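You operate a simulated robot arm through the tools that you are given. There is no shell and no other tool. Be economical: measure what you need, move in short steps, check, and stop when the job is done.

Carry out the task below with a simulated robot arm. There is one attempt and no reset: what you move stays moved.

TASK
Get packing ready: cradle for the pink bundle, sealer dial for today's film.
Fine: slider locked at the tag's length, bundle in the cradle; film on the pink card; machine stays off.

Only the result counts: the job must be done as asked and must still hold three seconds after the hand-in. Knocking over, shifting, dropping, spilling or breaking anything else fails it.

THE ROBOT
A 6-joint arm with a two-finger parallel gripper on a trunk, on a base that drives. Base frame: it is fixed to the floor where the robot stands at the start and does not move with it; the origin is under the middle of the robot, x ahead of it, y to its left, z up; the surface under the hand at the start is at about z = 0.86. Lengths are in m, angles in degrees, forces in N, time in s.
Its first joint turns from -166.0 to 166.0 degrees. Places, roughly: black wing knob [0.6, -0.2, 0.9]; clear bag [0.5, -3.25, 0.75]; cradle slider [0.6, -0.3, 0.9]; pink card [0.4, -3.4, 0.8]; press lever [0.7, -0.5, 1]; sealer dial [0.7, -3.2, 0.9]; sealer switch [0.7, -3.2, 0.9]. Payload 3.91 kg.
The TCP is the grasp point between the finger pads, 0.03 m short of the fingertips. In the tool frame z runs along the fingers and y along their closing line. The gripper opens to 0.11 m. The fingers are 0.02 m wide and 0.01 m thick; the gripper's body (0.048 by 0.112 m) begins 0.055 m behind the TCP.
Orientation is told as [roll, pitch, yaw] about the base's x, y, z axes, in that order, counted from this pose: with the fingers straight down and closing along the base's y, the tool's x points along the base's -x, its y along +y and its z along -z.

THE INTERFACE
- The arm moves only by the tool jog_arm. Its argument "steps" is a list of rows, each a list of 7 numbers: the shift along the base's x, y, z in m, then the turn, a rotation vector about the base's x, y, z in degrees, then the finger opening in m, from 0 to 0.11. In form: [[dx, dy, dz, ax, ay, az, claw], ...]. A call has 1 to 10 rows; each row is the pose to reach, as a shift and turn from the pose commanded when the call began. Each row takes 0.2 s and may step no farther than 0.05 m and 8.6 degrees from the row before; otherwise, or with a gripper value out of range, the whole call is refused. A pose out of reach is approached as far as the arm can. The call stops where the force on the tool passes 40 N (or 10 N more than at its start, if that is more) or the arm is blocked; 0.2 s more then pass. The fingers move at their own pace (about 0.108 m/s each) and stop on an object; they squeeze with about 33 N. The grip force told is the motor's: it shows also when the fingers shut on nothing. Time passes only in rows, and 0.2 s behind the last, so rows that repeat a pose let the fingers close. It gives the time, the measured TCP pose, the force on the tool (base axes), the opening and the grip force at its end, in the units of the frame above (readings bear some noise), with the torque about the TCP (base axes, N m) and any sound that the robot's microphone picked up, and new pictures: "pictures" is both (left out), scene, wrist or none.
- Cameras (640 x 400 px; columns grow to the right, rows downward): "scene" is now at [0.6681, -0.2131, 1.3111]; the picture's right is [0.00, -0.17, 0.99], its down [-0.36, 0.92, 0.16] and it looks along [-0.93, -0.36, -0.06] (base axes); focal length 214 px, centre (320, 200). "wrist" rides on the gripper at [0.072, 0.017, -0.103] in the tool frame; the picture's right is [-0.23, 0.97, 0.00], its down [-0.76, -0.18, -0.62] and it looks along [-0.61, -0.14, 0.78] (tool axes); focal length 222 px, centre (320, 200). There is no depth. A picture from a camera that has moved, and an enlarged one, comes with that camera's place and axes in the base frame and with its lens. The place of the scene camera against the robot may be out by one fixed shift of up to 0.018 m in any direction.
- drive_base(legs): drives the robot by 1 to 6 legs, each [ahead, left, turn to the left] in m, m and degrees, along the robot's own axes; the way and the turn of a leg run together, so that a leg with both is an arc; at most 1.5 m and 180 degrees a leg. The arm and the cameras ride along, it lands a little off, and it stops where it bumps. It gives what a move gives, and a new picture of the scene camera.
- turn_head(pan, tilt): turns the head with the scene camera to pan (to the left, within 80 degrees either way) and tilt (down, from -29 to 69), counted from straight ahead of the robot. It gives what a move gives, and a new picture of the scene camera.
- zoom(camera, box): a new picture of the part [left, top, right, bottom] of that camera's present view, enlarged. It takes no simulated time.
- finish_job(): hands the job in; it is judged then, once.

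Go step by step. Nothing tells you exact positions but the pictures and the camera data: compare them with the known pose of the tool, close in by small moves and look again before you grip or let go. The budget is 120 turns and 260 pictures, counting those below and the enlarged ones. Unless the task says otherwise, let go and move clear before handing in.

The tools are called after ">>>" as name(argument=value, ...) on one line, values as JSON. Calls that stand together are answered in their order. jog_arm: Moves the arm, as the interface text tells. Its arguments: {"type":"object","properties":{"steps":{"type":"array"},"pictures":{"type":"string","enum":["both","scene","wrist","none"]}},"required":["steps"]} The other tools are called the same way: drive_base (legs) drives the base; turn_head (pan, tilt) turns the head that bears the scene camera; zoom (camera, box) takes an enlarged picture of a part of a camera's view; finish_job () hands the job in.

At the start:

```text
clock: 0.0
position: [0.6427, -0.1561, 1.1939]
tool_rot: [0.0, 0.0, 0.0]
contact_force: [-0.9, 0.5, 0.7]
moment: [-0.02, 0.01, -0.01]
gripper_width: 0.1099
finger_force: 0.0
robot x, y, heading: [-0.0017, 0.001, -0.2]
head pan, tilt: [-80.2, 68.8]
```

scene: 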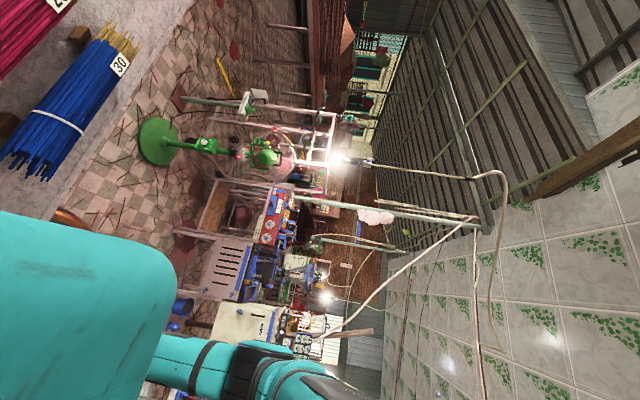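
wrist: 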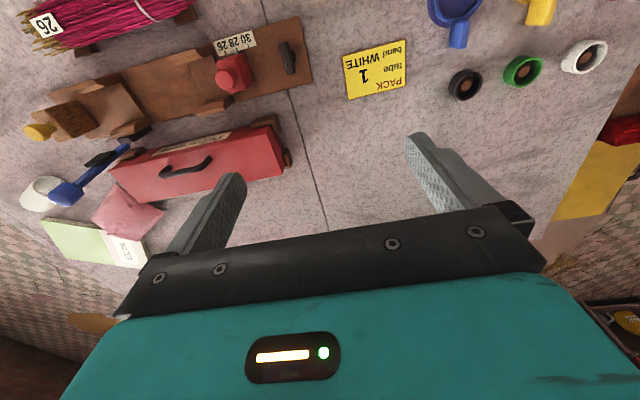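

I see a table with a cradle jig (scale 30/28/26, red slider, black knob), a pink bundle tagged 26 and other items. I'll turn the head to the table and zoom the wrist view.

>>> turn_head(pan=-20, tilt=45)

>>> zoom(camera="wrist", box=[0, 0, 330, 206])

```text
clock: 1.3
position: [0.6425, -0.1557, 1.1942]
tool_rot: [0.1, 0.0, 0.0]
contact_force: [-0.2, 0.1, -0.6]
moment: [0.03, -0.01, 0.01]
gripper_width: 0.1102
finger_force: 0.1
robot x, y, heading: [-0.0015, 0.0007, -0.1]
head pan, tilt: [-20.0, 45.0]
camera scene: at [0.6969, -0.1858, 1.2443], right [0.0, -0.94, 0.34], down [-0.71, 0.24, 0.66], along [-0.71, -0.24, -0.66], focal length 214 px, centre (320, 200)
```

scene: 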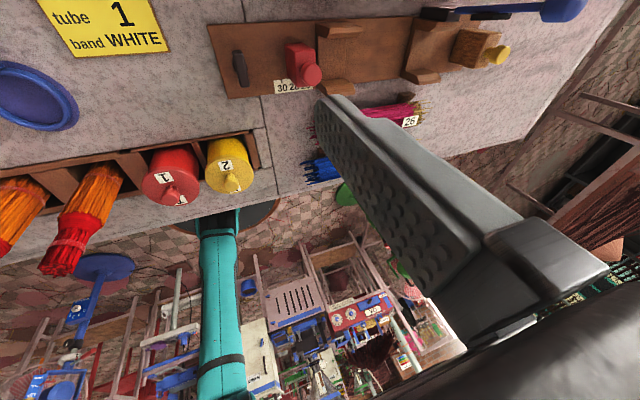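

```text
1.94 times, centred on (165, 103) of wrist
camera zoom: at [0.5698, -0.1382, 1.2978], right [0.23, 0.97, 0.0], down [0.76, -0.18, 0.62], along [0.61, -0.14, -0.78], focal length 431 px, centre (621, 388)
```

zoom: 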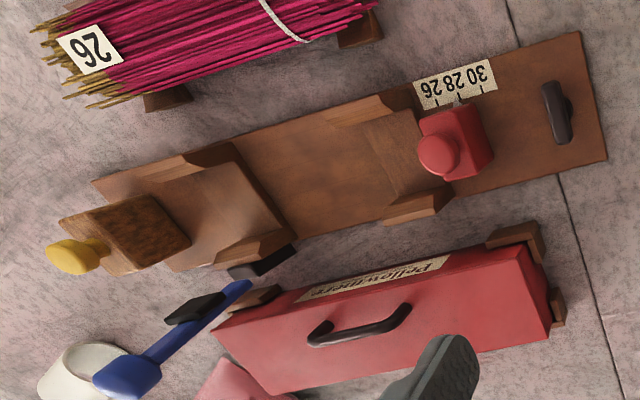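

The cradle lies along y at x≈0.6, with the wing knob at y≈-0.20, the slider at y≈-0.27 and the yellow-knob stop at y≈-0.65. I'll shift the hand back to get a better wrist view of it.

>>> jog_arm(steps=[[-0.04, -0.03, 0, 0, 0, 0, 0.11], [-0.08, -0.06, 0, 0, 0, 0, 0.11], [-0.12, -0.09, 0, 0, 0, 0, 0.11], [-0.16, -0.12, 0, 0, 0, 0, 0.11], [-0.2, -0.15, 0, 0, 0, 0, 0.11], [-0.23, -0.18, 0, 0, 0, 0, 0.11]])

>>> turn_head(pan=0, tilt=60)

```text
clock: 2.7
position: [0.4125, -0.3359, 1.1955]
tool_rot: [0.1, 0.0, 0.0]
contact_force: [0.2, -0.2, -0.1]
moment: [0.02, 0.06, 0.0]
gripper_width: 0.11
finger_force: 0.0
robot x, y, heading: [0.0011, 0.0017, -0.1]
head pan, tilt: [-20.0, 45.0]
camera scene: at [0.4661, -0.3653, 1.2444], right [0.0, -0.94, 0.34], down [-0.71, 0.24, 0.66], along [-0.71, -0.24, -0.66], focal length 214 px, centre (320, 200)
camera wrist: at [0.3389, -0.3177, 1.298], right [0.23, 0.97, 0.0], down [0.76, -0.18, 0.62], along [0.61, -0.14, -0.78], focal length 222 px, centre (320, 200)
```

scene: 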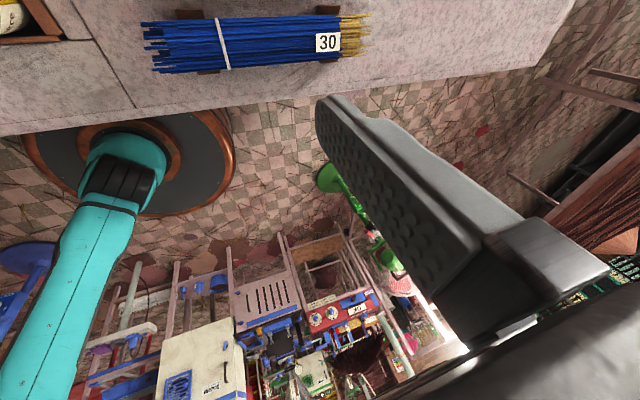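
wrist: 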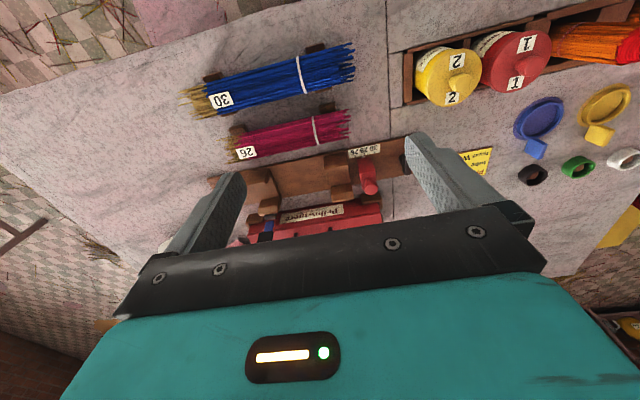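

```text
clock: 3.5
position: [0.4123, -0.3354, 1.1958]
tool_rot: [0.1, 0.1, 0.0]
contact_force: [-0.6, -0.5, 0.2]
moment: [0.01, 0.01, 0.01]
gripper_width: 0.1101
finger_force: 0.0
robot x, y, heading: [0.0008, 0.0005, 0.1]
head pan, tilt: [0.0, 60.0]
camera scene: at [0.4472, -0.3374, 1.2541], right [0.0, -1.0, 0.0], down [-0.5, 0.0, 0.87], along [-0.87, 0.0, -0.5], focal length 214 px, centre (320, 200)
```

scene: 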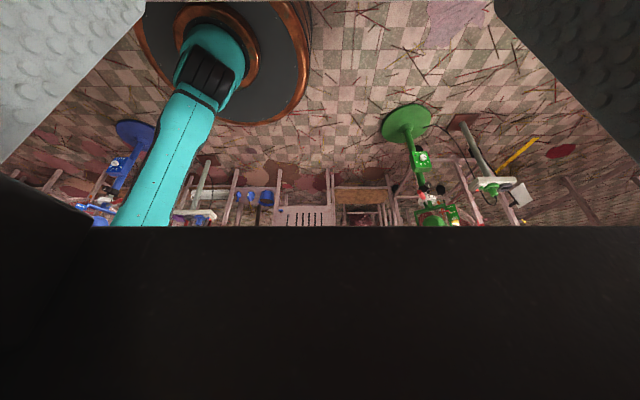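

The scene camera actually rides on the hand, so tilt 0 should look straight down past the fingers. I'll try that.

>>> turn_head(pan=0, tilt=-5)

```text
clock: 4.9
position: [0.412, -0.335, 1.1924]
tool_rot: [0.0, 0.0, 0.0]
contact_force: [-0.2, 0.3, 0.4]
moment: [0.0, 0.01, 0.0]
gripper_width: 0.1101
finger_force: 0.1
robot x, y, heading: [0.0008, -0.0006, -0.2]
head pan, tilt: [0.0, -5.0]
camera scene: at [0.5453, -0.3373, 1.2333], right [0.0, -1.0, 0.0], down [-1.0, 0.0, -0.09], along [0.09, 0.0, -1.0], focal length 214 px, centre (320, 200)
```

scene: 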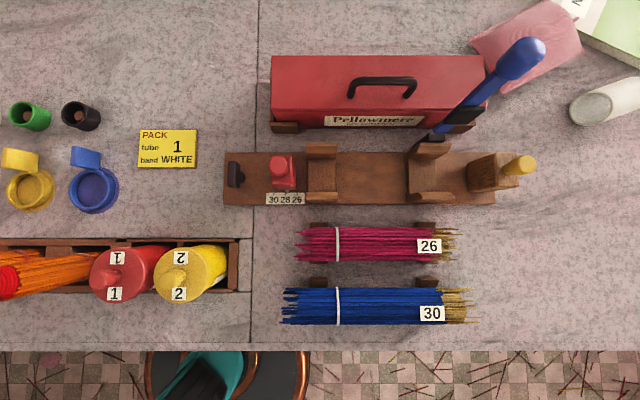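

I now have a clean top view of the table. I'll zoom on the cradle scale.

>>> zoom(camera="scene", box=[210, 130, 370, 230])

>>> zoom(camera="scene", box=[380, 30, 560, 142])

>>> zoom(camera="scene", box=[380, 130, 560, 242])

```text
4.00 times, centred on (290, 180) of scene
camera zoom: at [0.5453, -0.3373, 1.2333], right [0.0, -1.0, 0.0], down [-1.0, 0.0, -0.09], along [0.09, 0.0, -1.0], focal length 858 px, centre (440, 280)
```

zoom: 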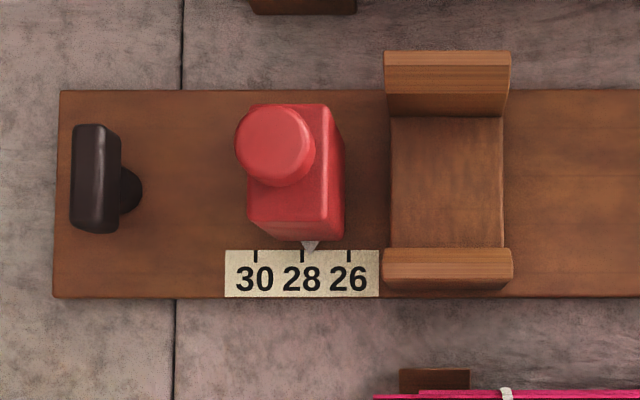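

```text
3.56 times, centred on (470, 86) of scene
camera zoom: at [0.5453, -0.3373, 1.2333], right [0.0, -1.0, 0.0], down [-1.0, 0.0, -0.09], along [0.09, 0.0, -1.0], focal length 763 px, centre (-213, 605)
```

zoom: 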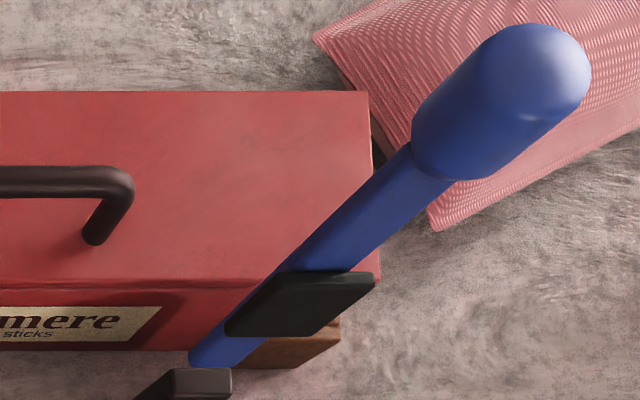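

```text
3.56 times, centred on (470, 186) of scene
camera zoom: at [0.5453, -0.3373, 1.2333], right [0.0, -1.0, 0.0], down [-1.0, 0.0, -0.09], along [0.09, 0.0, -1.0], focal length 763 px, centre (-213, 250)
```

zoom: 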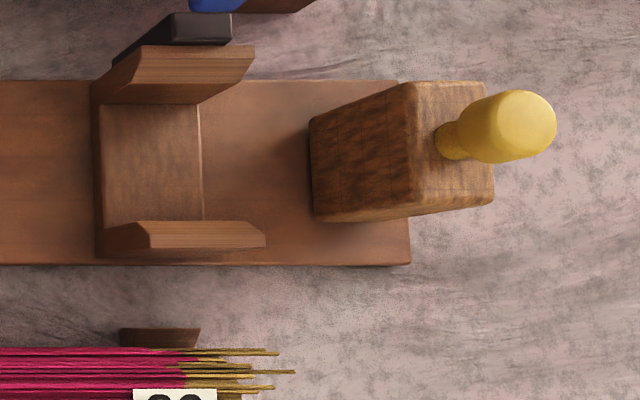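

The pointer sits near 28 and the tag says 26 (ticks 2 cm apart). I'll move above the wing knob for a close look before touching it.

>>> jog_arm(steps=[[0.04, 0.03, -0.01, 0, 0, 0, 0.08], [0.08, 0.06, -0.02, 0, 0, 0, 0.06], [0.12, 0.09, -0.05, 0, 0, 0, 0.06], [0.15, 0.12, -0.09, 0, 0, 0, 0.06], [0.175, 0.139, -0.13, 0, 0, 0, 0.06], [0.188, 0.139, -0.17, 0, 0, 0, 0.06]])

>>> turn_head(pan=0, tilt=35)

```text
refused: row 1 steps farther than a row can; nothing moved
```

```text
clock: 6.0
position: [0.4112, -0.3359, 1.1955]
tool_rot: [-0.1, 0.0, 0.0]
contact_force: [0.2, -0.4, -0.6]
moment: [0.02, 0.0, -0.04]
gripper_width: 0.1101
finger_force: 0.1
robot x, y, heading: [-0.0024, -0.002, 0.3]
head pan, tilt: [0.0, 35.0]
camera scene: at [0.4816, -0.3373, 1.2327], right [0.0, -1.0, 0.0], down [-0.82, 0.0, 0.57], along [-0.57, 0.0, -0.82], focal length 214 px, centre (320, 200)
```

scene: 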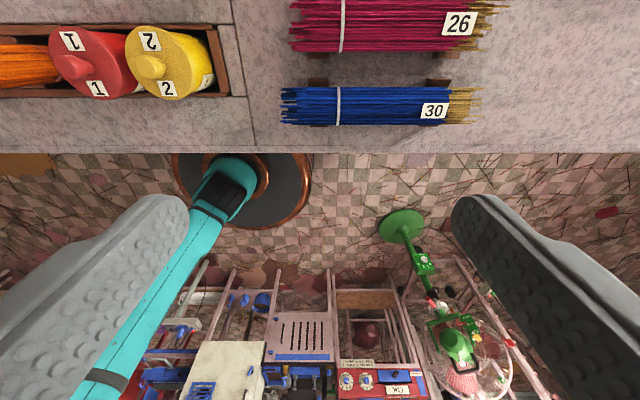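

>>> jog_arm(steps=[[0.035, 0.03, -0.01, 0, 0, 0, 0.08], [0.07, 0.06, -0.02, 0, 0, 0, 0.06], [0.105, 0.085, -0.04, 0, 0, 0, 0.06], [0.135, 0.11, -0.07, 0, 0, 0, 0.06], [0.165, 0.125, -0.1, 0, 0, 0, 0.06], [0.18, 0.137, -0.14, 0, 0, 0, 0.06], [0.188, 0.139, -0.17, 0, 0, 0, 0.06]])

```text
clock: 7.6
position: [0.5992, -0.1975, 1.0247]
tool_rot: [0.0, 0.1, 0.0]
contact_force: [0.2, -0.4, 0.2]
moment: [-0.03, -0.02, -0.02]
gripper_width: 0.0598
finger_force: 0.0
robot x, y, heading: [0.0026, -0.0004, -0.1]
head pan, tilt: [0.0, 35.0]
camera scene: at [0.6686, -0.1992, 1.063], right [0.0, -1.0, 0.0], down [-0.82, 0.0, 0.57], along [-0.57, 0.0, -0.82], focal length 214 px, centre (320, 200)
camera wrist: at [0.5265, -0.1793, 1.1282], right [0.23, 0.97, 0.0], down [0.76, -0.18, 0.62], along [0.61, -0.14, -0.78], focal length 222 px, centre (320, 200)
```

scene: 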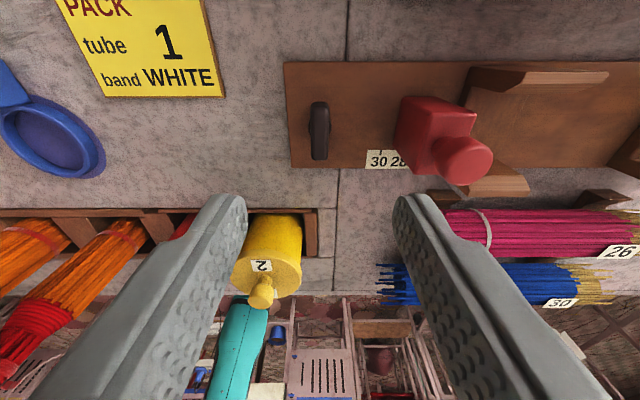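
wrist: 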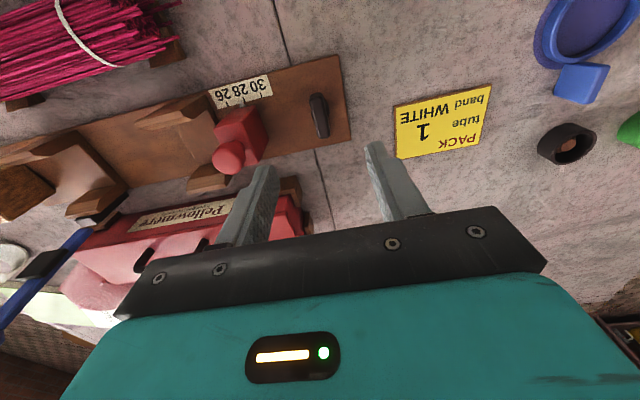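

>>> zoom(camera="wrist", box=[180, 50, 372, 170])

>>> turn_head(pan=0, tilt=69)

```text
3.33 times, centred on (276, 110) of wrist
camera zoom: at [0.5265, -0.1793, 1.1282], right [0.23, 0.97, 0.0], down [0.76, -0.18, 0.62], along [0.61, -0.14, -0.78], focal length 740 px, centre (467, 500)
```

zoom: 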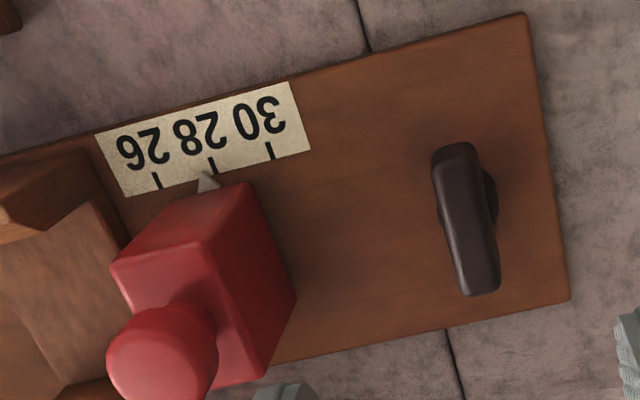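

```text
clock: 8.6
position: [0.599, -0.1978, 1.0249]
tool_rot: [0.0, 0.0, -0.1]
contact_force: [0.0, -0.4, -0.2]
moment: [0.06, -0.01, -0.01]
gripper_width: 0.0602
finger_force: 0.1
robot x, y, heading: [0.0023, -0.0009, 0.1]
head pan, tilt: [0.0, 68.8]
camera scene: at [0.6248, -0.1993, 1.0953], right [0.0, -1.0, 0.0], down [-0.36, 0.0, 0.93], along [-0.93, 0.0, -0.36], focal length 214 px, centre (320, 200)
```

scene: 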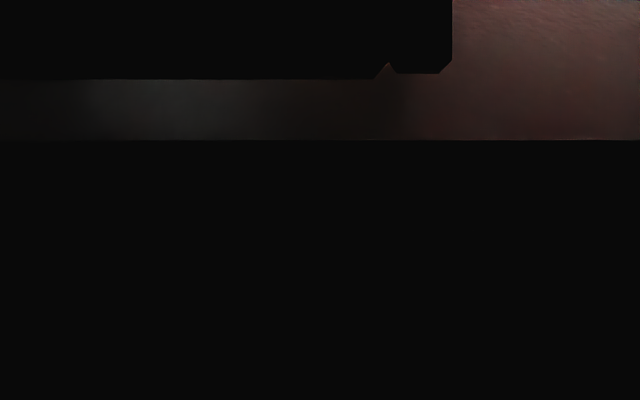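

The knob is a black wing bar at about (0.598,-0.195) on a vertical stem. First I'll test whether the slider is free, using its red grip knob at about (0.596,-0.272,0.955), so I go above it now.

>>> jog_arm(steps=[[0, -0.04, 0, 0, 0, 0, 0.055], [-0.002, -0.0745, 0, 0, 0, 0, 0.055], [-0.002, -0.0745, -0.03, 0, 0, 0, 0.055], [-0.002, -0.0745, -0.045, 0, 0, 0, 0.055]])

>>> turn_head(pan=0, tilt=45)

```text
clock: 9.6
position: [0.5993, -0.2708, 0.981]
tool_rot: [0.0, 0.0, 0.1]
contact_force: [0.0, -0.5, 0.7]
moment: [-0.04, 0.0, 0.0]
gripper_width: 0.0551
finger_force: 0.0
robot x, y, heading: [0.0006, -0.0011, -0.0]
head pan, tilt: [0.0, 68.8]
camera scene: at [0.624, -0.2731, 1.0502], right [0.0, -1.0, 0.0], down [-0.36, 0.0, 0.93], along [-0.93, 0.0, -0.36], focal length 214 px, centre (320, 200)
camera wrist: at [0.5257, -0.2533, 1.0832], right [0.23, 0.97, 0.0], down [0.76, -0.18, 0.62], along [0.61, -0.14, -0.78], focal length 222 px, centre (320, 200)
```

scene: 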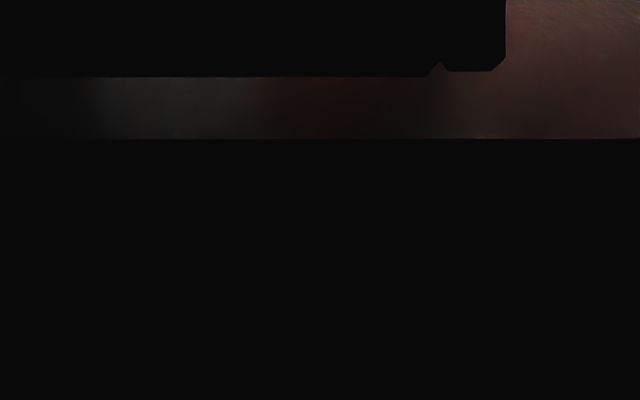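
wrist: 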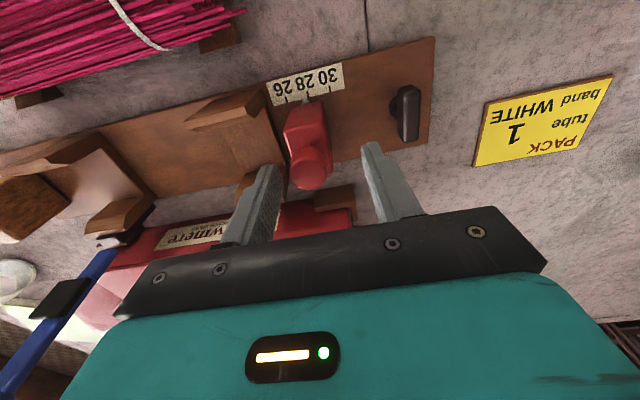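

```text
clock: 10.4
position: [0.5981, -0.2697, 0.9801]
tool_rot: [0.0, 0.0, 0.0]
contact_force: [0.1, -0.4, -0.2]
moment: [-0.03, 0.01, 0.0]
gripper_width: 0.0548
finger_force: 0.1
robot x, y, heading: [-0.0042, 0.0028, 0.0]
head pan, tilt: [0.0, 45.0]
camera scene: at [0.6529, -0.273, 1.0249], right [0.0, -1.0, 0.0], down [-0.71, 0.0, 0.71], along [-0.71, 0.0, -0.71], focal length 214 px, centre (320, 200)
```

scene: 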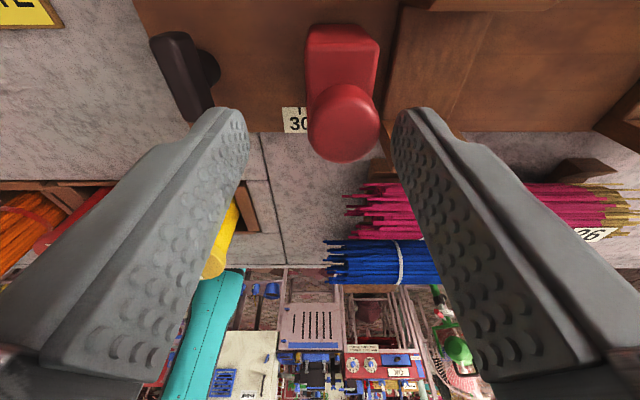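

The red knob lies between the fingertips, at about y -0.275. I'll drop 2 cm and close on it.

>>> jog_arm(steps=[[0.001, -0.005, -0.01, 0, 0, 0, 0.05], [0.001, -0.005, -0.022, 0, 0, 0, 0.05], [0.001, -0.005, -0.022, 0, 0, 0, 0.03], [0.001, -0.005, -0.022, 0, 0, 0, 0.015], [0.001, -0.005, -0.022, 0, 0, 0, 0.01], [0.001, -0.005, -0.022, 0, 0, 0, 0.01]])

```text
clock: 11.8
position: [0.6012, -0.2757, 0.9574]
tool_rot: [-0.1, 0.1, 0.0]
contact_force: [-1.2, -0.5, -3.8]
moment: [0.06, -0.15, -0.02]
gripper_width: 0.0297
finger_force: 45.3
robot x, y, heading: [-0.0007, 0.0019, 0.4]
head pan, tilt: [0.0, 45.0]
camera scene: at [0.6544, -0.278, 1.0023], right [0.0, -1.0, 0.0], down [-0.71, 0.0, 0.71], along [-0.71, 0.0, -0.71], focal length 214 px, centre (320, 200)
camera wrist: at [0.5273, -0.2582, 1.0609], right [0.23, 0.97, 0.0], down [0.76, -0.18, 0.62], along [0.61, -0.14, -0.78], focal length 222 px, centre (320, 200)
```

scene: 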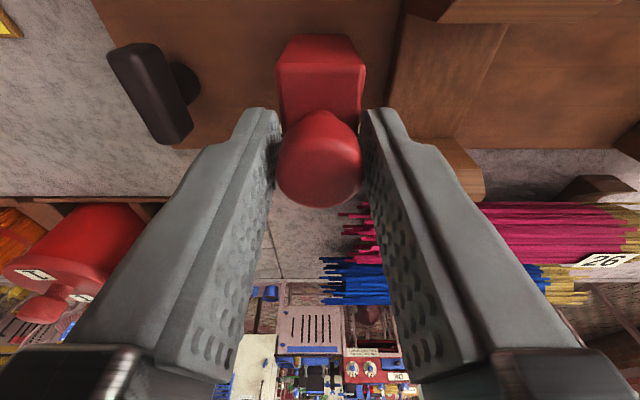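
wrist: 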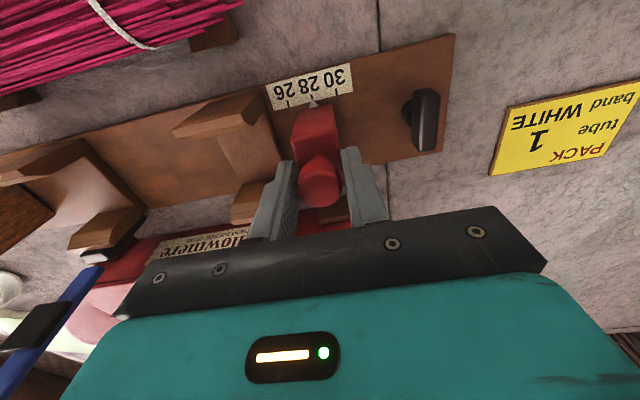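

I have the knob in the grip (29.7 mm). I'll try a gentle 4 mm slide toward 26.

>>> jog_arm(steps=[[0, -0.002, 0, 0, 0, 0, 0.01], [0, -0.004, 0, 0, 0, 0, 0.01], [0, -0.004, 0, 0, 0, 0, 0.01]], pictures="none")

>>> zoom(camera="wrist", box=[230, 50, 422, 170])

```text
clock: 12.6
position: [0.6002, -0.2792, 0.9576]
tool_rot: [0.0, 0.0, 0.0]
contact_force: [3.9, 3.2, 1.6]
moment: [0.17, 0.47, 0.5]
gripper_width: 0.0294
finger_force: 45.2
robot x, y, heading: [-0.0036, 0.0034, 0.1]
head pan, tilt: [0.0, 45.0]
```

```text
3.33 times, centred on (326, 110) of wrist
camera zoom: at [0.5272, -0.2625, 1.0608], right [0.23, 0.97, 0.0], down [0.76, -0.18, 0.62], along [0.61, -0.14, -0.78], focal length 740 px, centre (300, 500)
```

zoom: 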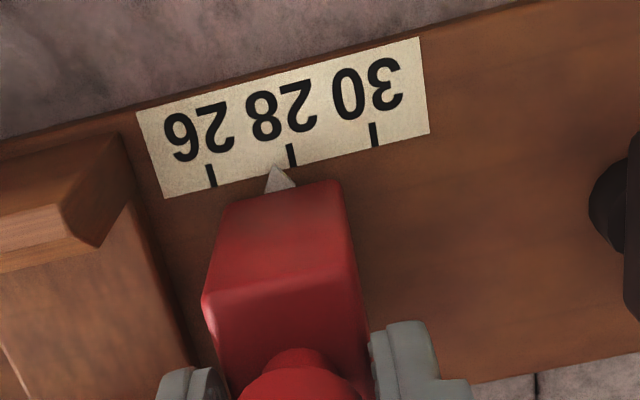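

The slider is free; it moved with about 3 N. I'll back it off toward 30 so the bundle has room, release it and rise.

>>> jog_arm(steps=[[0, 0.005, 0, 0, 0, 0, 0.01], [0, 0.01, 0, 0, 0, 0, 0.01], [0, 0.016, 0, 0, 0, 0, 0.01], [0, 0.016, 0, 0, 0, 0, 0.01], [0, 0.016, 0, 0, 0, 0, 0.05], [0, 0.016, 0, 0, 0, 0, 0.05], [0, 0.016, 0.04, 0, 0, 0, 0.05], [0, 0.016, 0.09, 0, 0, 0, 0.05], [0, 0.016, 0.13, 0, 0, 0, 0.08]], pictures="wrist")

```text
clock: 14.6
position: [0.5993, -0.264, 1.0869]
tool_rot: [-0.1, -0.1, 0.1]
contact_force: [0.9, -0.9, -0.1]
moment: [0.04, 0.0, 0.0]
gripper_width: 0.0802
finger_force: 0.1
robot x, y, heading: [-0.0024, -0.0, -0.1]
head pan, tilt: [0.0, 45.0]
camera wrist: at [0.5262, -0.2472, 1.1908], right [0.23, 0.97, 0.0], down [0.76, -0.18, 0.62], along [0.61, -0.14, -0.78], focal length 222 px, centre (320, 200)
```

wrist: 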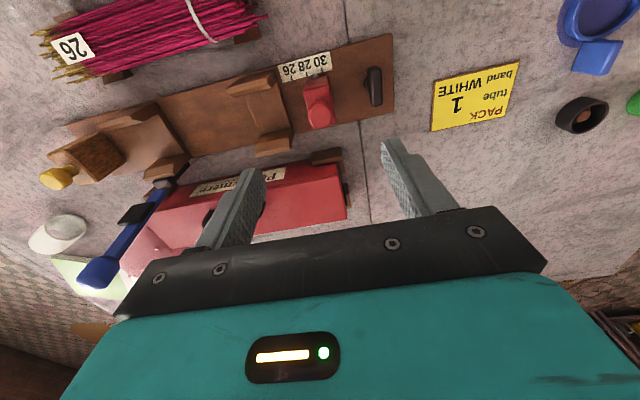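

Next I go above the pink bundle at about (0.49,-0.41), turning the hand 90° so the fingers close along x.

>>> jog_arm(steps=[[-0.012, -0.015, 0.01, 0, 0, -8.5, 0.1], [-0.024, -0.03, 0.01, 0, 0, -17, 0.1], [-0.036, -0.045, 0.01, 0, 0, -25.5, 0.1], [-0.048, -0.06, 0.01, 0, 0, -34, 0.1], [-0.06, -0.075, 0.01, 0, 0, -42.5, 0.1], [-0.072, -0.09, 0.01, 0, 0, -51, 0.1], [-0.084, -0.105, 0.01, 0, 0, -59.5, 0.1], [-0.09, -0.12, 0.01, 0, 0, -68, 0.1], [-0.1, -0.135, 0.01, 0, 0, -76.5, 0.1], [-0.107, -0.146, 0.01, 0, 0, -85, 0.1]], pictures="none")

>>> jog_arm(steps=[[0, 0, 0, 0, 0, -5, 0.1], [0, 0, 0, 0, 0, -5, 0.1]])

```text
clock: 16.8
position: [0.4918, -0.4095, 1.0985]
tool_rot: [0.0, 0.0, -85.1]
contact_force: [-0.1, -0.1, -0.2]
moment: [0.01, 0.0, 0.01]
gripper_width: 0.1
finger_force: 0.0
robot x, y, heading: [-0.0008, -0.0003, -0.1]
head pan, tilt: [0.0, 45.0]
```

```text
clock: 17.4
position: [0.4926, -0.4108, 1.0972]
tool_rot: [0.1, -0.1, -90.0]
contact_force: [0.1, -0.2, -0.1]
moment: [0.02, -0.02, 0.03]
gripper_width: 0.0999
finger_force: 0.0
robot x, y, heading: [0.0029, -0.0024, -0.0]
head pan, tilt: [0.0, 45.0]
camera scene: at [0.5077, -0.4518, 1.1422], right [-1.0, 0.0, 0.0], down [0.0, 0.71, 0.71], along [0.0, 0.71, -0.71], focal length 214 px, centre (320, 200)
camera wrist: at [0.509, -0.3374, 1.2007], right [0.97, -0.23, 0.0], down [-0.18, -0.76, 0.62], along [-0.14, -0.61, -0.78], focal length 222 px, centre (320, 200)
```

scene: 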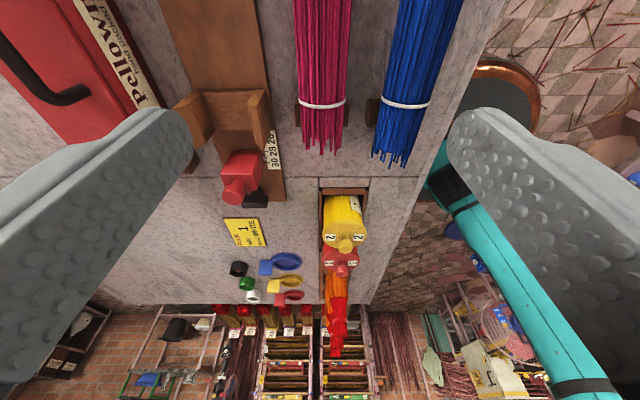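
wrist: 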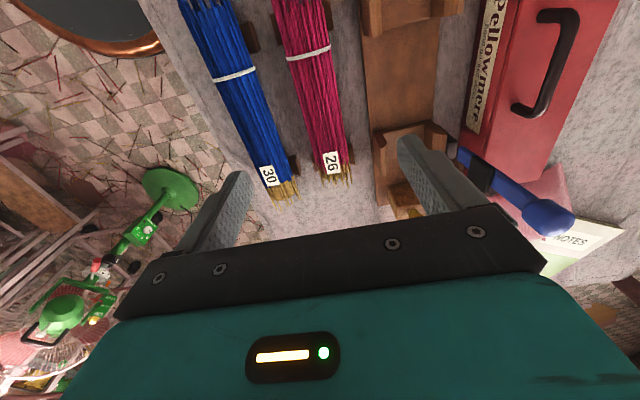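

The bundle's centreline is at x≈0.490, its middle at y≈-0.416, its height about 0.895. I'll descend partway and check.

>>> jog_arm(steps=[[-0.002, -0.006, -0.04, 0, 0, 0, 0.075], [-0.002, -0.006, -0.08, 0, 0, 0, 0.075], [-0.002, -0.006, -0.12, 0, 0, 0, 0.075], [-0.002, -0.006, -0.14, 0, 0, 0, 0.075]])

```text
clock: 18.4
position: [0.4909, -0.4173, 0.9578]
tool_rot: [-0.1, 0.0, -90.1]
contact_force: [-0.4, -0.8, -0.4]
moment: [-0.03, 0.02, 0.03]
gripper_width: 0.0753
finger_force: 0.0
robot x, y, heading: [-0.0029, -0.0006, 0.1]
head pan, tilt: [0.0, 45.0]
camera scene: at [0.5056, -0.4578, 1.0026], right [-1.0, 0.0, 0.0], down [0.0, 0.71, 0.71], along [0.0, 0.71, -0.71], focal length 214 px, centre (320, 200)
camera wrist: at [0.5068, -0.3434, 1.061], right [0.97, -0.23, 0.0], down [-0.18, -0.76, 0.62], along [-0.14, -0.61, -0.78], focal length 222 px, centre (320, 200)
```

scene: 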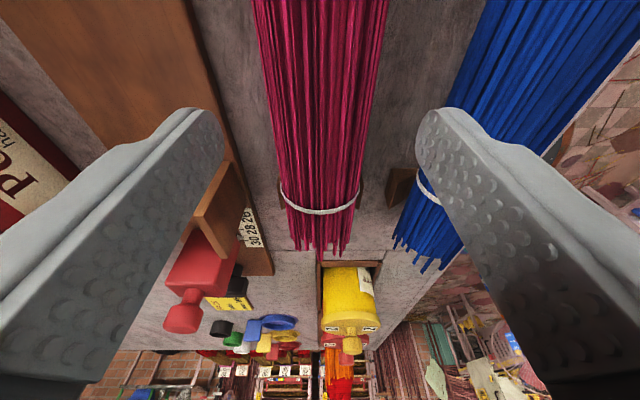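
wrist: 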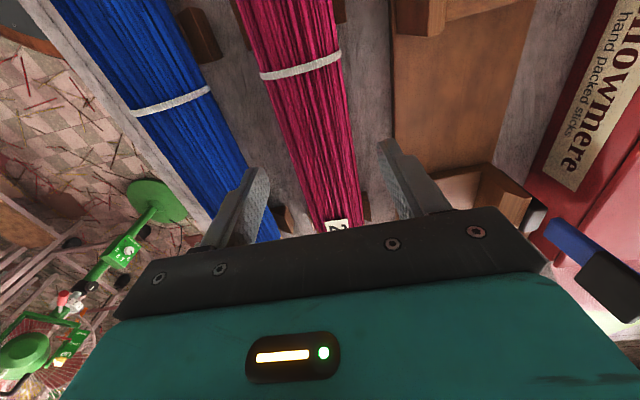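

The bundle is centred and the blue one is clear. I'll go down and grip.

>>> jog_arm(steps=[[0, 0, -0.03, 0, 0, 0, 0.075], [0, 0, -0.05, 0, 0, 0, 0.075], [0, 0, -0.05, 0, 0, 0, 0.05], [0, 0, -0.05, 0, 0, 0, 0.03], [0, 0, -0.05, 0, 0, 0, 0.02], [0, 0, -0.05, 0, 0, 0, 0.02], [0, 0, -0.05, 0, 0, 0, 0.02]])

```text
clock: 20.0
position: [0.49, -0.4151, 0.9067]
tool_rot: [-0.1, 0.0, -90.0]
contact_force: [-0.4, -0.1, -0.3]
moment: [0.01, 0.01, 0.0]
gripper_width: 0.0535
finger_force: 32.6
robot x, y, heading: [0.0006, -0.0006, -0.1]
head pan, tilt: [0.0, 45.0]
camera scene: at [0.5058, -0.458, 0.9521], right [-1.0, 0.0, 0.0], down [0.0, 0.71, 0.71], along [0.0, 0.71, -0.71], focal length 214 px, centre (320, 200)
camera wrist: at [0.507, -0.3436, 1.0106], right [0.97, -0.23, 0.0], down [-0.18, -0.76, 0.62], along [-0.14, -0.61, -0.78], focal length 222 px, centre (320, 200)
```

scene: 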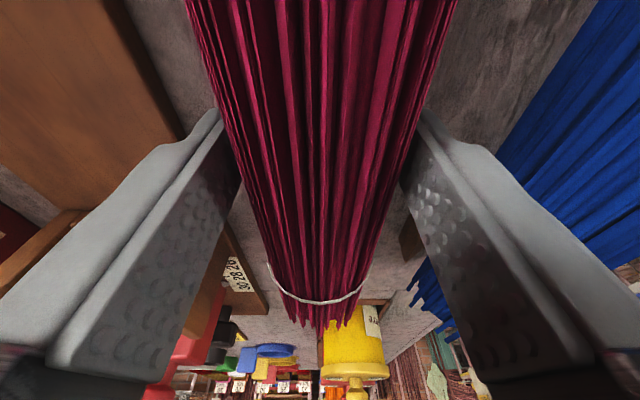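
wrist: 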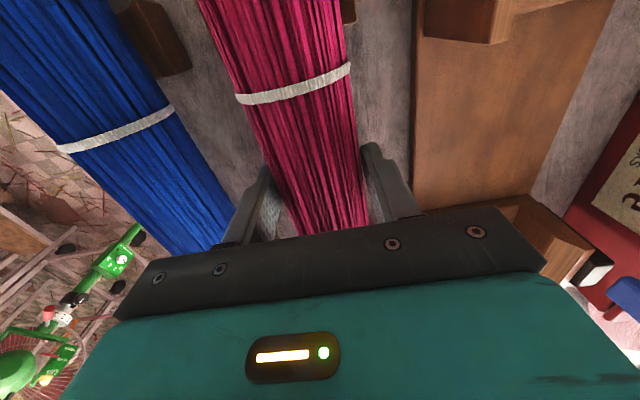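

The grip is firm at 53.5 mm. I'll lift straight up to z≈1.06.

>>> jog_arm(steps=[[0, 0, 0.015, 0, 0, 0, 0.02], [0, 0, 0.04, 0, 0, 0, 0.02], [0, 0, 0.08, 0, 0, 0, 0.02], [0, 0, 0.12, 0, 0, 0, 0.02], [0, 0, 0.15, 0, 0, 0, 0.02], [0, 0, 0.15, 0, 0, 0, 0.02]])

```text
clock: 21.4
position: [0.4895, -0.4168, 1.0574]
tool_rot: [0.0, -0.1, -90.0]
contact_force: [-0.2, 0.5, 1.1]
moment: [-0.01, -0.03, -0.01]
gripper_width: 0.0201
finger_force: 0.1
robot x, y, heading: [-0.001, 0.0004, -0.1]
head pan, tilt: [0.0, 45.0]
camera scene: at [0.5051, -0.4581, 1.1025], right [-1.0, 0.0, 0.0], down [0.0, 0.71, 0.71], along [0.0, 0.71, -0.71], focal length 214 px, centre (320, 200)
camera wrist: at [0.5063, -0.3437, 1.161], right [0.97, -0.23, 0.0], down [-0.18, -0.76, 0.62], along [-0.14, -0.61, -0.78], focal length 222 px, centre (320, 200)
```

scene: 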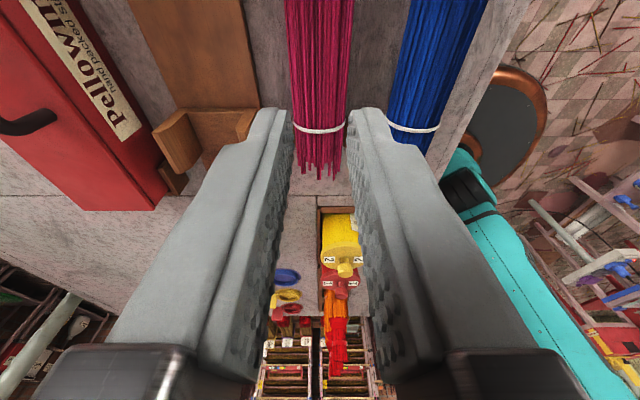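
wrist: 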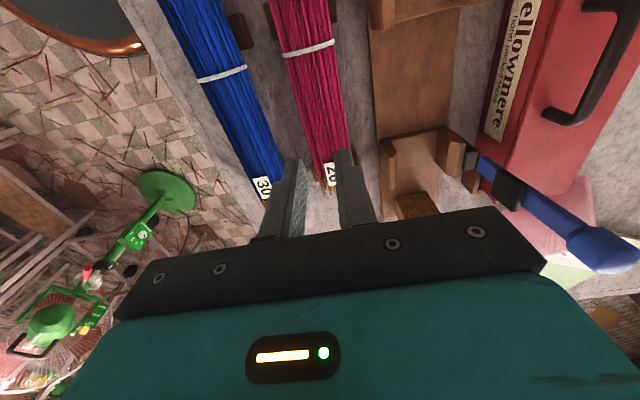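

The grip was too high and slipped off; the bundle is still on its rests. I'll repeat it about 12 mm lower.

>>> jog_arm(steps=[[0, 0, -0.01, 0, 0, 0, 0.075], [0, 0, -0.05, 0, 0, 0, 0.075], [0, 0, -0.1, 0, 0, 0, 0.075], [0, 0, -0.145, 0, 0, 0, 0.075], [0, 0, -0.162, 0, 0, 0, 0.075], [0, 0, -0.162, 0, 0, 0, 0.05], [0, 0, -0.162, 0, 0, 0, 0.03], [0, 0, -0.162, 0, 0, 0, 0.02], [0, 0, -0.162, 0, 0, 0, 0.02]])

```text
clock: 23.4
position: [0.4893, -0.4172, 0.8956]
tool_rot: [-0.1, 0.0, -89.9]
contact_force: [-0.1, -0.3, -0.3]
moment: [0.03, 0.03, -0.01]
gripper_width: 0.0536
finger_force: 33.2
robot x, y, heading: [0.0022, 0.0015, 0.4]
head pan, tilt: [0.0, 45.0]
camera scene: at [0.5052, -0.4578, 0.941], right [-1.0, 0.0, 0.0], down [0.0, 0.71, 0.71], along [0.0, 0.71, -0.71], focal length 214 px, centre (320, 200)
camera wrist: at [0.5064, -0.3434, 0.9995], right [0.97, -0.23, 0.0], down [-0.18, -0.76, 0.62], along [-0.14, -0.61, -0.78], focal length 222 px, centre (320, 200)
```

scene: 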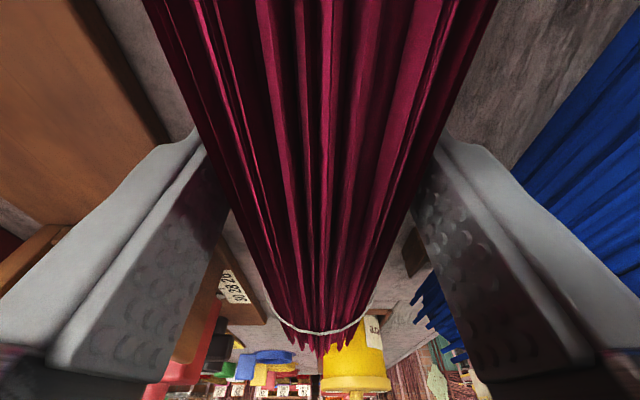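
wrist: 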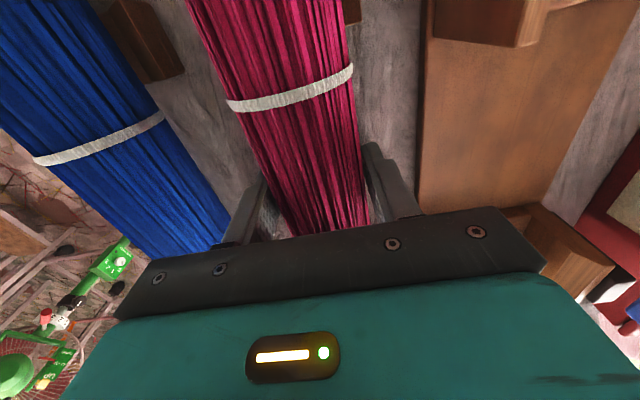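

>>> jog_arm(steps=[[0, 0, 0.008, 0, 0, 0, 0.02], [0, 0, 0.016, 0, 0, 0, 0.02], [0, 0, 0.024, 0, 0, 0, 0.02], [0, 0, 0.032, 0, 0, 0, 0.02]])

```text
clock: 24.4
position: [0.4909, -0.4161, 0.9281]
tool_rot: [0.0, 0.0, -90.0]
contact_force: [-0.2, 0.0, -3.6]
moment: [0.04, 0.02, 0.0]
gripper_width: 0.0537
finger_force: 32.8
robot x, y, heading: [0.0002, 0.0036, -0.2]
head pan, tilt: [0.0, 45.0]
camera scene: at [0.5052, -0.4575, 0.9725], right [-1.0, 0.0, 0.0], down [0.0, 0.71, 0.71], along [0.0, 0.71, -0.71], focal length 214 px, centre (320, 200)
camera wrist: at [0.5065, -0.3431, 1.031], right [0.97, -0.23, 0.0], down [-0.18, -0.76, 0.62], along [-0.14, -0.61, -0.78], focal length 222 px, centre (320, 200)
```

scene: 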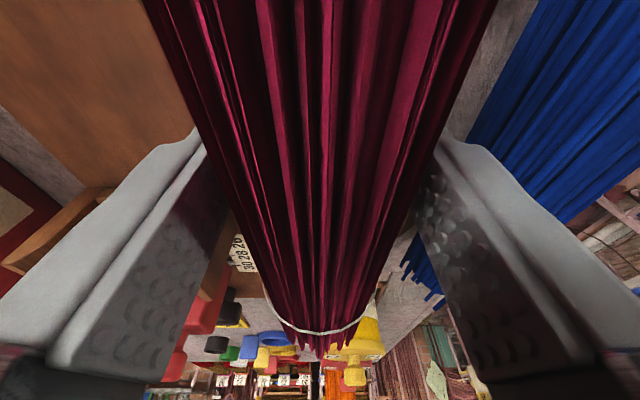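
wrist: 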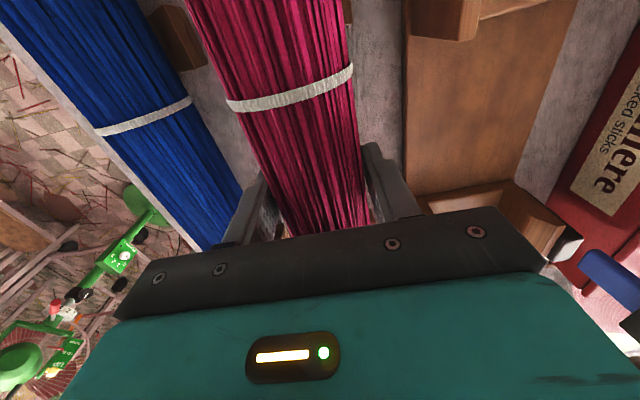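

It's held this time: 3.6 N and balanced. I'll lift to z≈1.02 and move over the cradle centreline (x≈0.599).

>>> jog_arm(steps=[[0, 0, 0.03, 0, 0, 0, 0.02], [0, 0, 0.06, 0, 0, 0, 0.02], [0, 0, 0.092, 0, 0, 0, 0.02], [0.03, 0, 0.092, 0, 0, 0, 0.02], [0.06, 0, 0.092, 0, 0, 0, 0.02], [0.09, 0, 0.092, 0, 0, 0, 0.02], [0.109, 0, 0.092, 0, 0, 0, 0.02], [0.109, 0, 0.092, 0, 0, 0, 0.02]])

>>> turn_head(pan=0, tilt=0)

```text
clock: 26.2
position: [0.6002, -0.4174, 1.0203]
tool_rot: [0.1, 0.0, -90.1]
contact_force: [-0.1, 0.5, -3.4]
moment: [0.0, -0.02, 0.0]
gripper_width: 0.0536
finger_force: 32.9
robot x, y, heading: [-0.0037, -0.0008, -0.1]
head pan, tilt: [0.0, 45.0]
camera scene: at [0.6151, -0.4585, 1.0643], right [-1.0, 0.0, 0.0], down [0.0, 0.71, 0.71], along [0.0, 0.71, -0.71], focal length 214 px, centre (320, 200)
camera wrist: at [0.6164, -0.3441, 1.1228], right [0.97, -0.23, 0.0], down [-0.18, -0.76, 0.62], along [-0.14, -0.61, -0.78], focal length 222 px, centre (320, 200)
```

scene: 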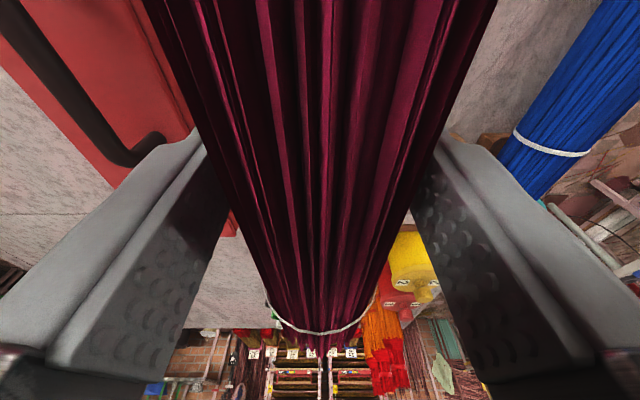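
wrist: 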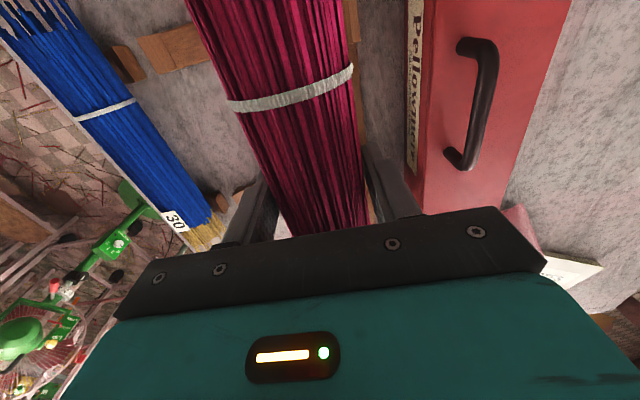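

```text
clock: 27.4
position: [0.6012, -0.4178, 1.0187]
tool_rot: [0.1, 0.0, -90.0]
contact_force: [-0.4, 0.6, -2.5]
moment: [0.05, -0.01, 0.01]
gripper_width: 0.0537
finger_force: 32.9
robot x, y, heading: [-0.0004, 0.0009, -0.0]
head pan, tilt: [0.0, 0.0]
camera scene: at [0.615, -0.5294, 1.0556], right [-1.0, 0.0, 0.0], down [0.0, 1.0, 0.0], along [0.0, 0.0, -1.0], focal length 214 px, centre (320, 200)
```

scene: 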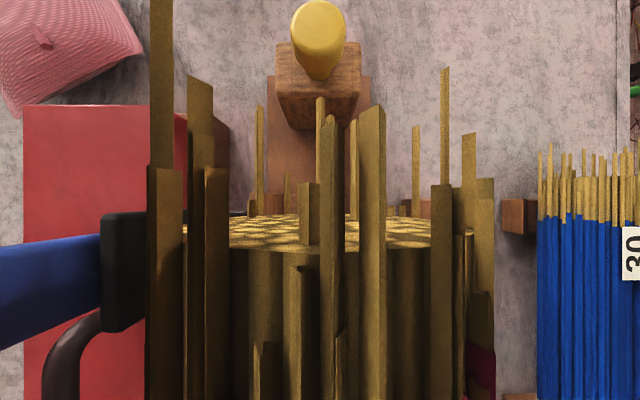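

The camera now looks straight down at the bundle's gold end and the end block. I'll zoom for the block face.

>>> zoom(camera="scene", box=[240, 20, 400, 120])

>>> turn_head(pan=0, tilt=25)

```text
4.00 times, centred on (320, 70) of scene
camera zoom: at [0.615, -0.5294, 1.0556], right [-1.0, 0.0, 0.0], down [0.0, 1.0, 0.0], along [0.0, 0.0, -1.0], focal length 858 px, centre (320, 720)
```

zoom: 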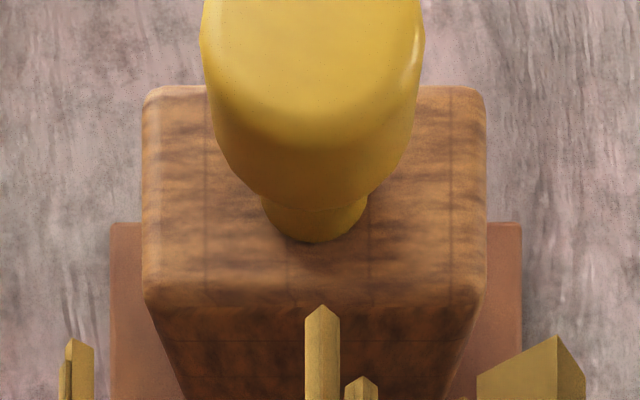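

```text
clock: 28.2
position: [0.5998, -0.4185, 1.0198]
tool_rot: [0.0, 0.0, -90.0]
contact_force: [0.3, -0.2, -2.7]
moment: [0.02, 0.02, -0.01]
gripper_width: 0.0535
finger_force: 32.7
robot x, y, heading: [-0.0019, -0.0014, -0.0]
head pan, tilt: [0.0, 25.0]
camera scene: at [0.615, -0.4892, 1.0535], right [-1.0, 0.0, 0.0], down [0.0, 0.91, 0.42], along [0.0, 0.42, -0.91], focal length 214 px, centre (320, 200)
```

scene: 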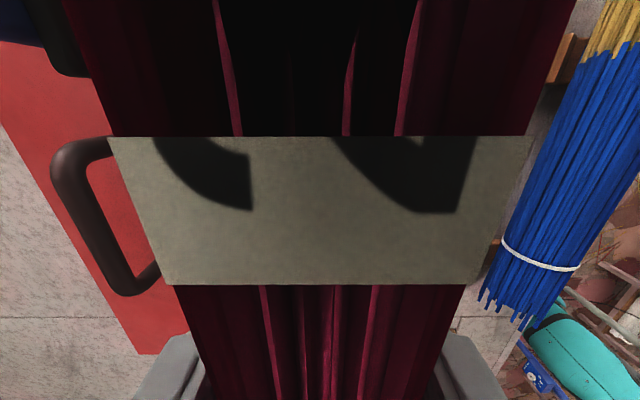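

The end block's face is at y≈-0.578. I'll put the bundle centre (about the TCP) at y≈-0.442, descend to z≈0.945 and look.

>>> jog_arm(steps=[[0, -0.012, 0, 0, 0, 0, 0.02], [0, -0.024, 0, 0, 0, 0, 0.02], [0, -0.024, -0.025, 0, 0, 0, 0.02], [0, -0.024, -0.05, 0, 0, 0, 0.02], [0, -0.024, -0.075, 0, 0, 0, 0.02], [0, -0.024, -0.075, 0, 0, 0, 0.02]])

>>> turn_head(pan=0, tilt=-20)

```text
clock: 29.6
position: [0.5997, -0.441, 0.944]
tool_rot: [0.0, 0.0, -90.0]
contact_force: [0.0, -0.2, -3.9]
moment: [0.01, 0.0, -0.02]
gripper_width: 0.0538
finger_force: 33.1
robot x, y, heading: [-0.0023, -0.0003, -0.1]
head pan, tilt: [0.0, 25.0]
camera scene: at [0.6148, -0.5127, 0.978], right [-1.0, 0.0, 0.0], down [0.0, 0.91, 0.42], along [0.0, 0.42, -0.91], focal length 214 px, centre (320, 200)
camera wrist: at [0.6161, -0.3678, 1.0473], right [0.97, -0.23, 0.0], down [-0.18, -0.76, 0.62], along [-0.14, -0.61, -0.78], focal length 222 px, centre (320, 200)
```

scene: 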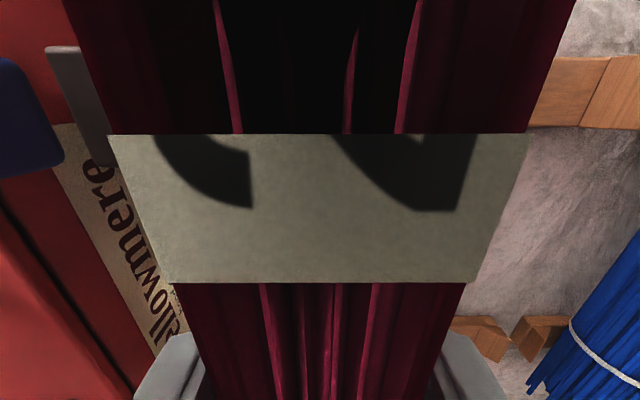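
wrist: 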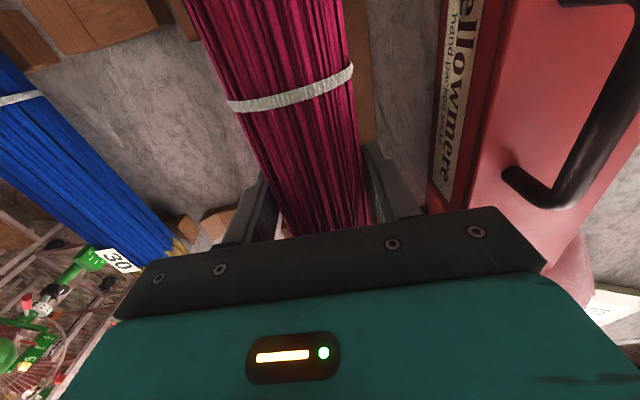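

```text
clock: 30.8
position: [0.5994, -0.4407, 0.9449]
tool_rot: [0.0, -0.1, -90.0]
contact_force: [0.3, -0.6, -4.1]
moment: [0.05, -0.01, 0.01]
gripper_width: 0.0537
finger_force: 32.7
robot x, y, heading: [0.0017, -0.0033, -0.1]
head pan, tilt: [0.0, -20.0]
camera scene: at [0.6149, -0.5823, 0.9943], right [-1.0, 0.0, 0.0], down [0.0, 0.94, -0.34], along [0.0, -0.34, -0.94], focal length 214 px, centre (320, 200)
```

scene: 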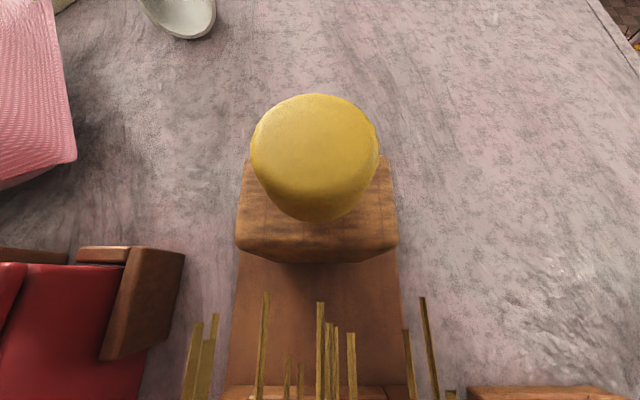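

The stick tips are about 8 mm short of the block and centred. I'll lower into the supports in small steps.

>>> jog_arm(steps=[[0, -0.003, -0.008, 0, 0, 0, 0.02], [0, -0.003, -0.014, 0, 0, 0, 0.02], [0, -0.003, -0.018, 0, 0, 0, 0.02], [0, -0.003, -0.021, 0, 0, 0, 0.02], [0, -0.003, -0.024, 0, 0, 0, 0.02]])

```text
clock: 32.0
position: [0.6001, -0.4433, 0.9201]
tool_rot: [0.0, 0.0, -90.1]
contact_force: [0.7, 0.0, -2.0]
moment: [0.02, -0.01, 0.02]
gripper_width: 0.0537
finger_force: 33.3
robot x, y, heading: [-0.0003, 0.0059, -0.1]
head pan, tilt: [0.0, -20.0]
camera scene: at [0.6152, -0.5848, 0.9703], right [-1.0, 0.0, 0.0], down [0.0, 0.94, -0.34], along [0.0, -0.34, -0.94], focal length 214 px, centre (320, 200)
camera wrist: at [0.6165, -0.3702, 1.0235], right [0.97, -0.23, 0.0], down [-0.18, -0.76, 0.62], along [-0.14, -0.61, -0.78], focal length 222 px, centre (320, 200)
```

scene: 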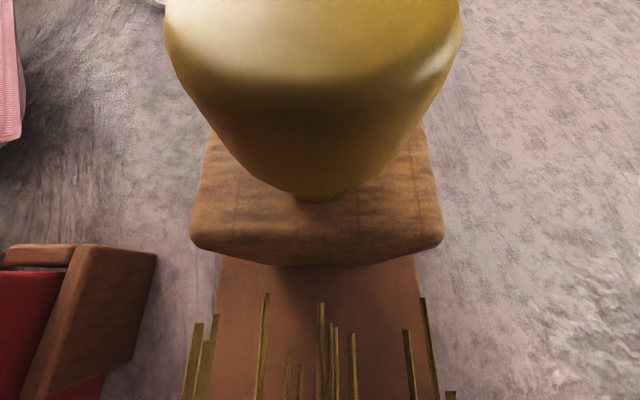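
wrist: 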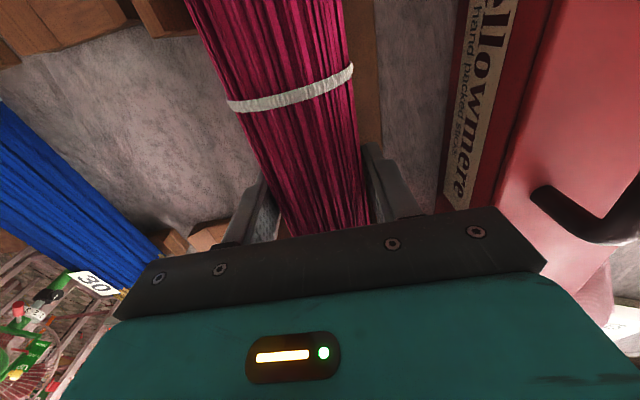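

The force has only just begun to unload, so I'll continue down in 2 mm steps.

>>> jog_arm(steps=[[0, 0, -0.002, 0, 0, 0, 0.02], [0, 0, -0.004, 0, 0, 0, 0.02], [0, 0, -0.006, 0, 0, 0, 0.02]], pictures="none")

```text
clock: 32.8
position: [0.5993, -0.4432, 0.9149]
tool_rot: [-0.1, 0.0, -90.1]
contact_force: [0.3, -0.3, -2.8]
moment: [0.04, 0.03, 0.0]
gripper_width: 0.0537
finger_force: 33.0
robot x, y, heading: [0.0036, 0.0017, 0.2]
head pan, tilt: [0.0, -20.0]
```

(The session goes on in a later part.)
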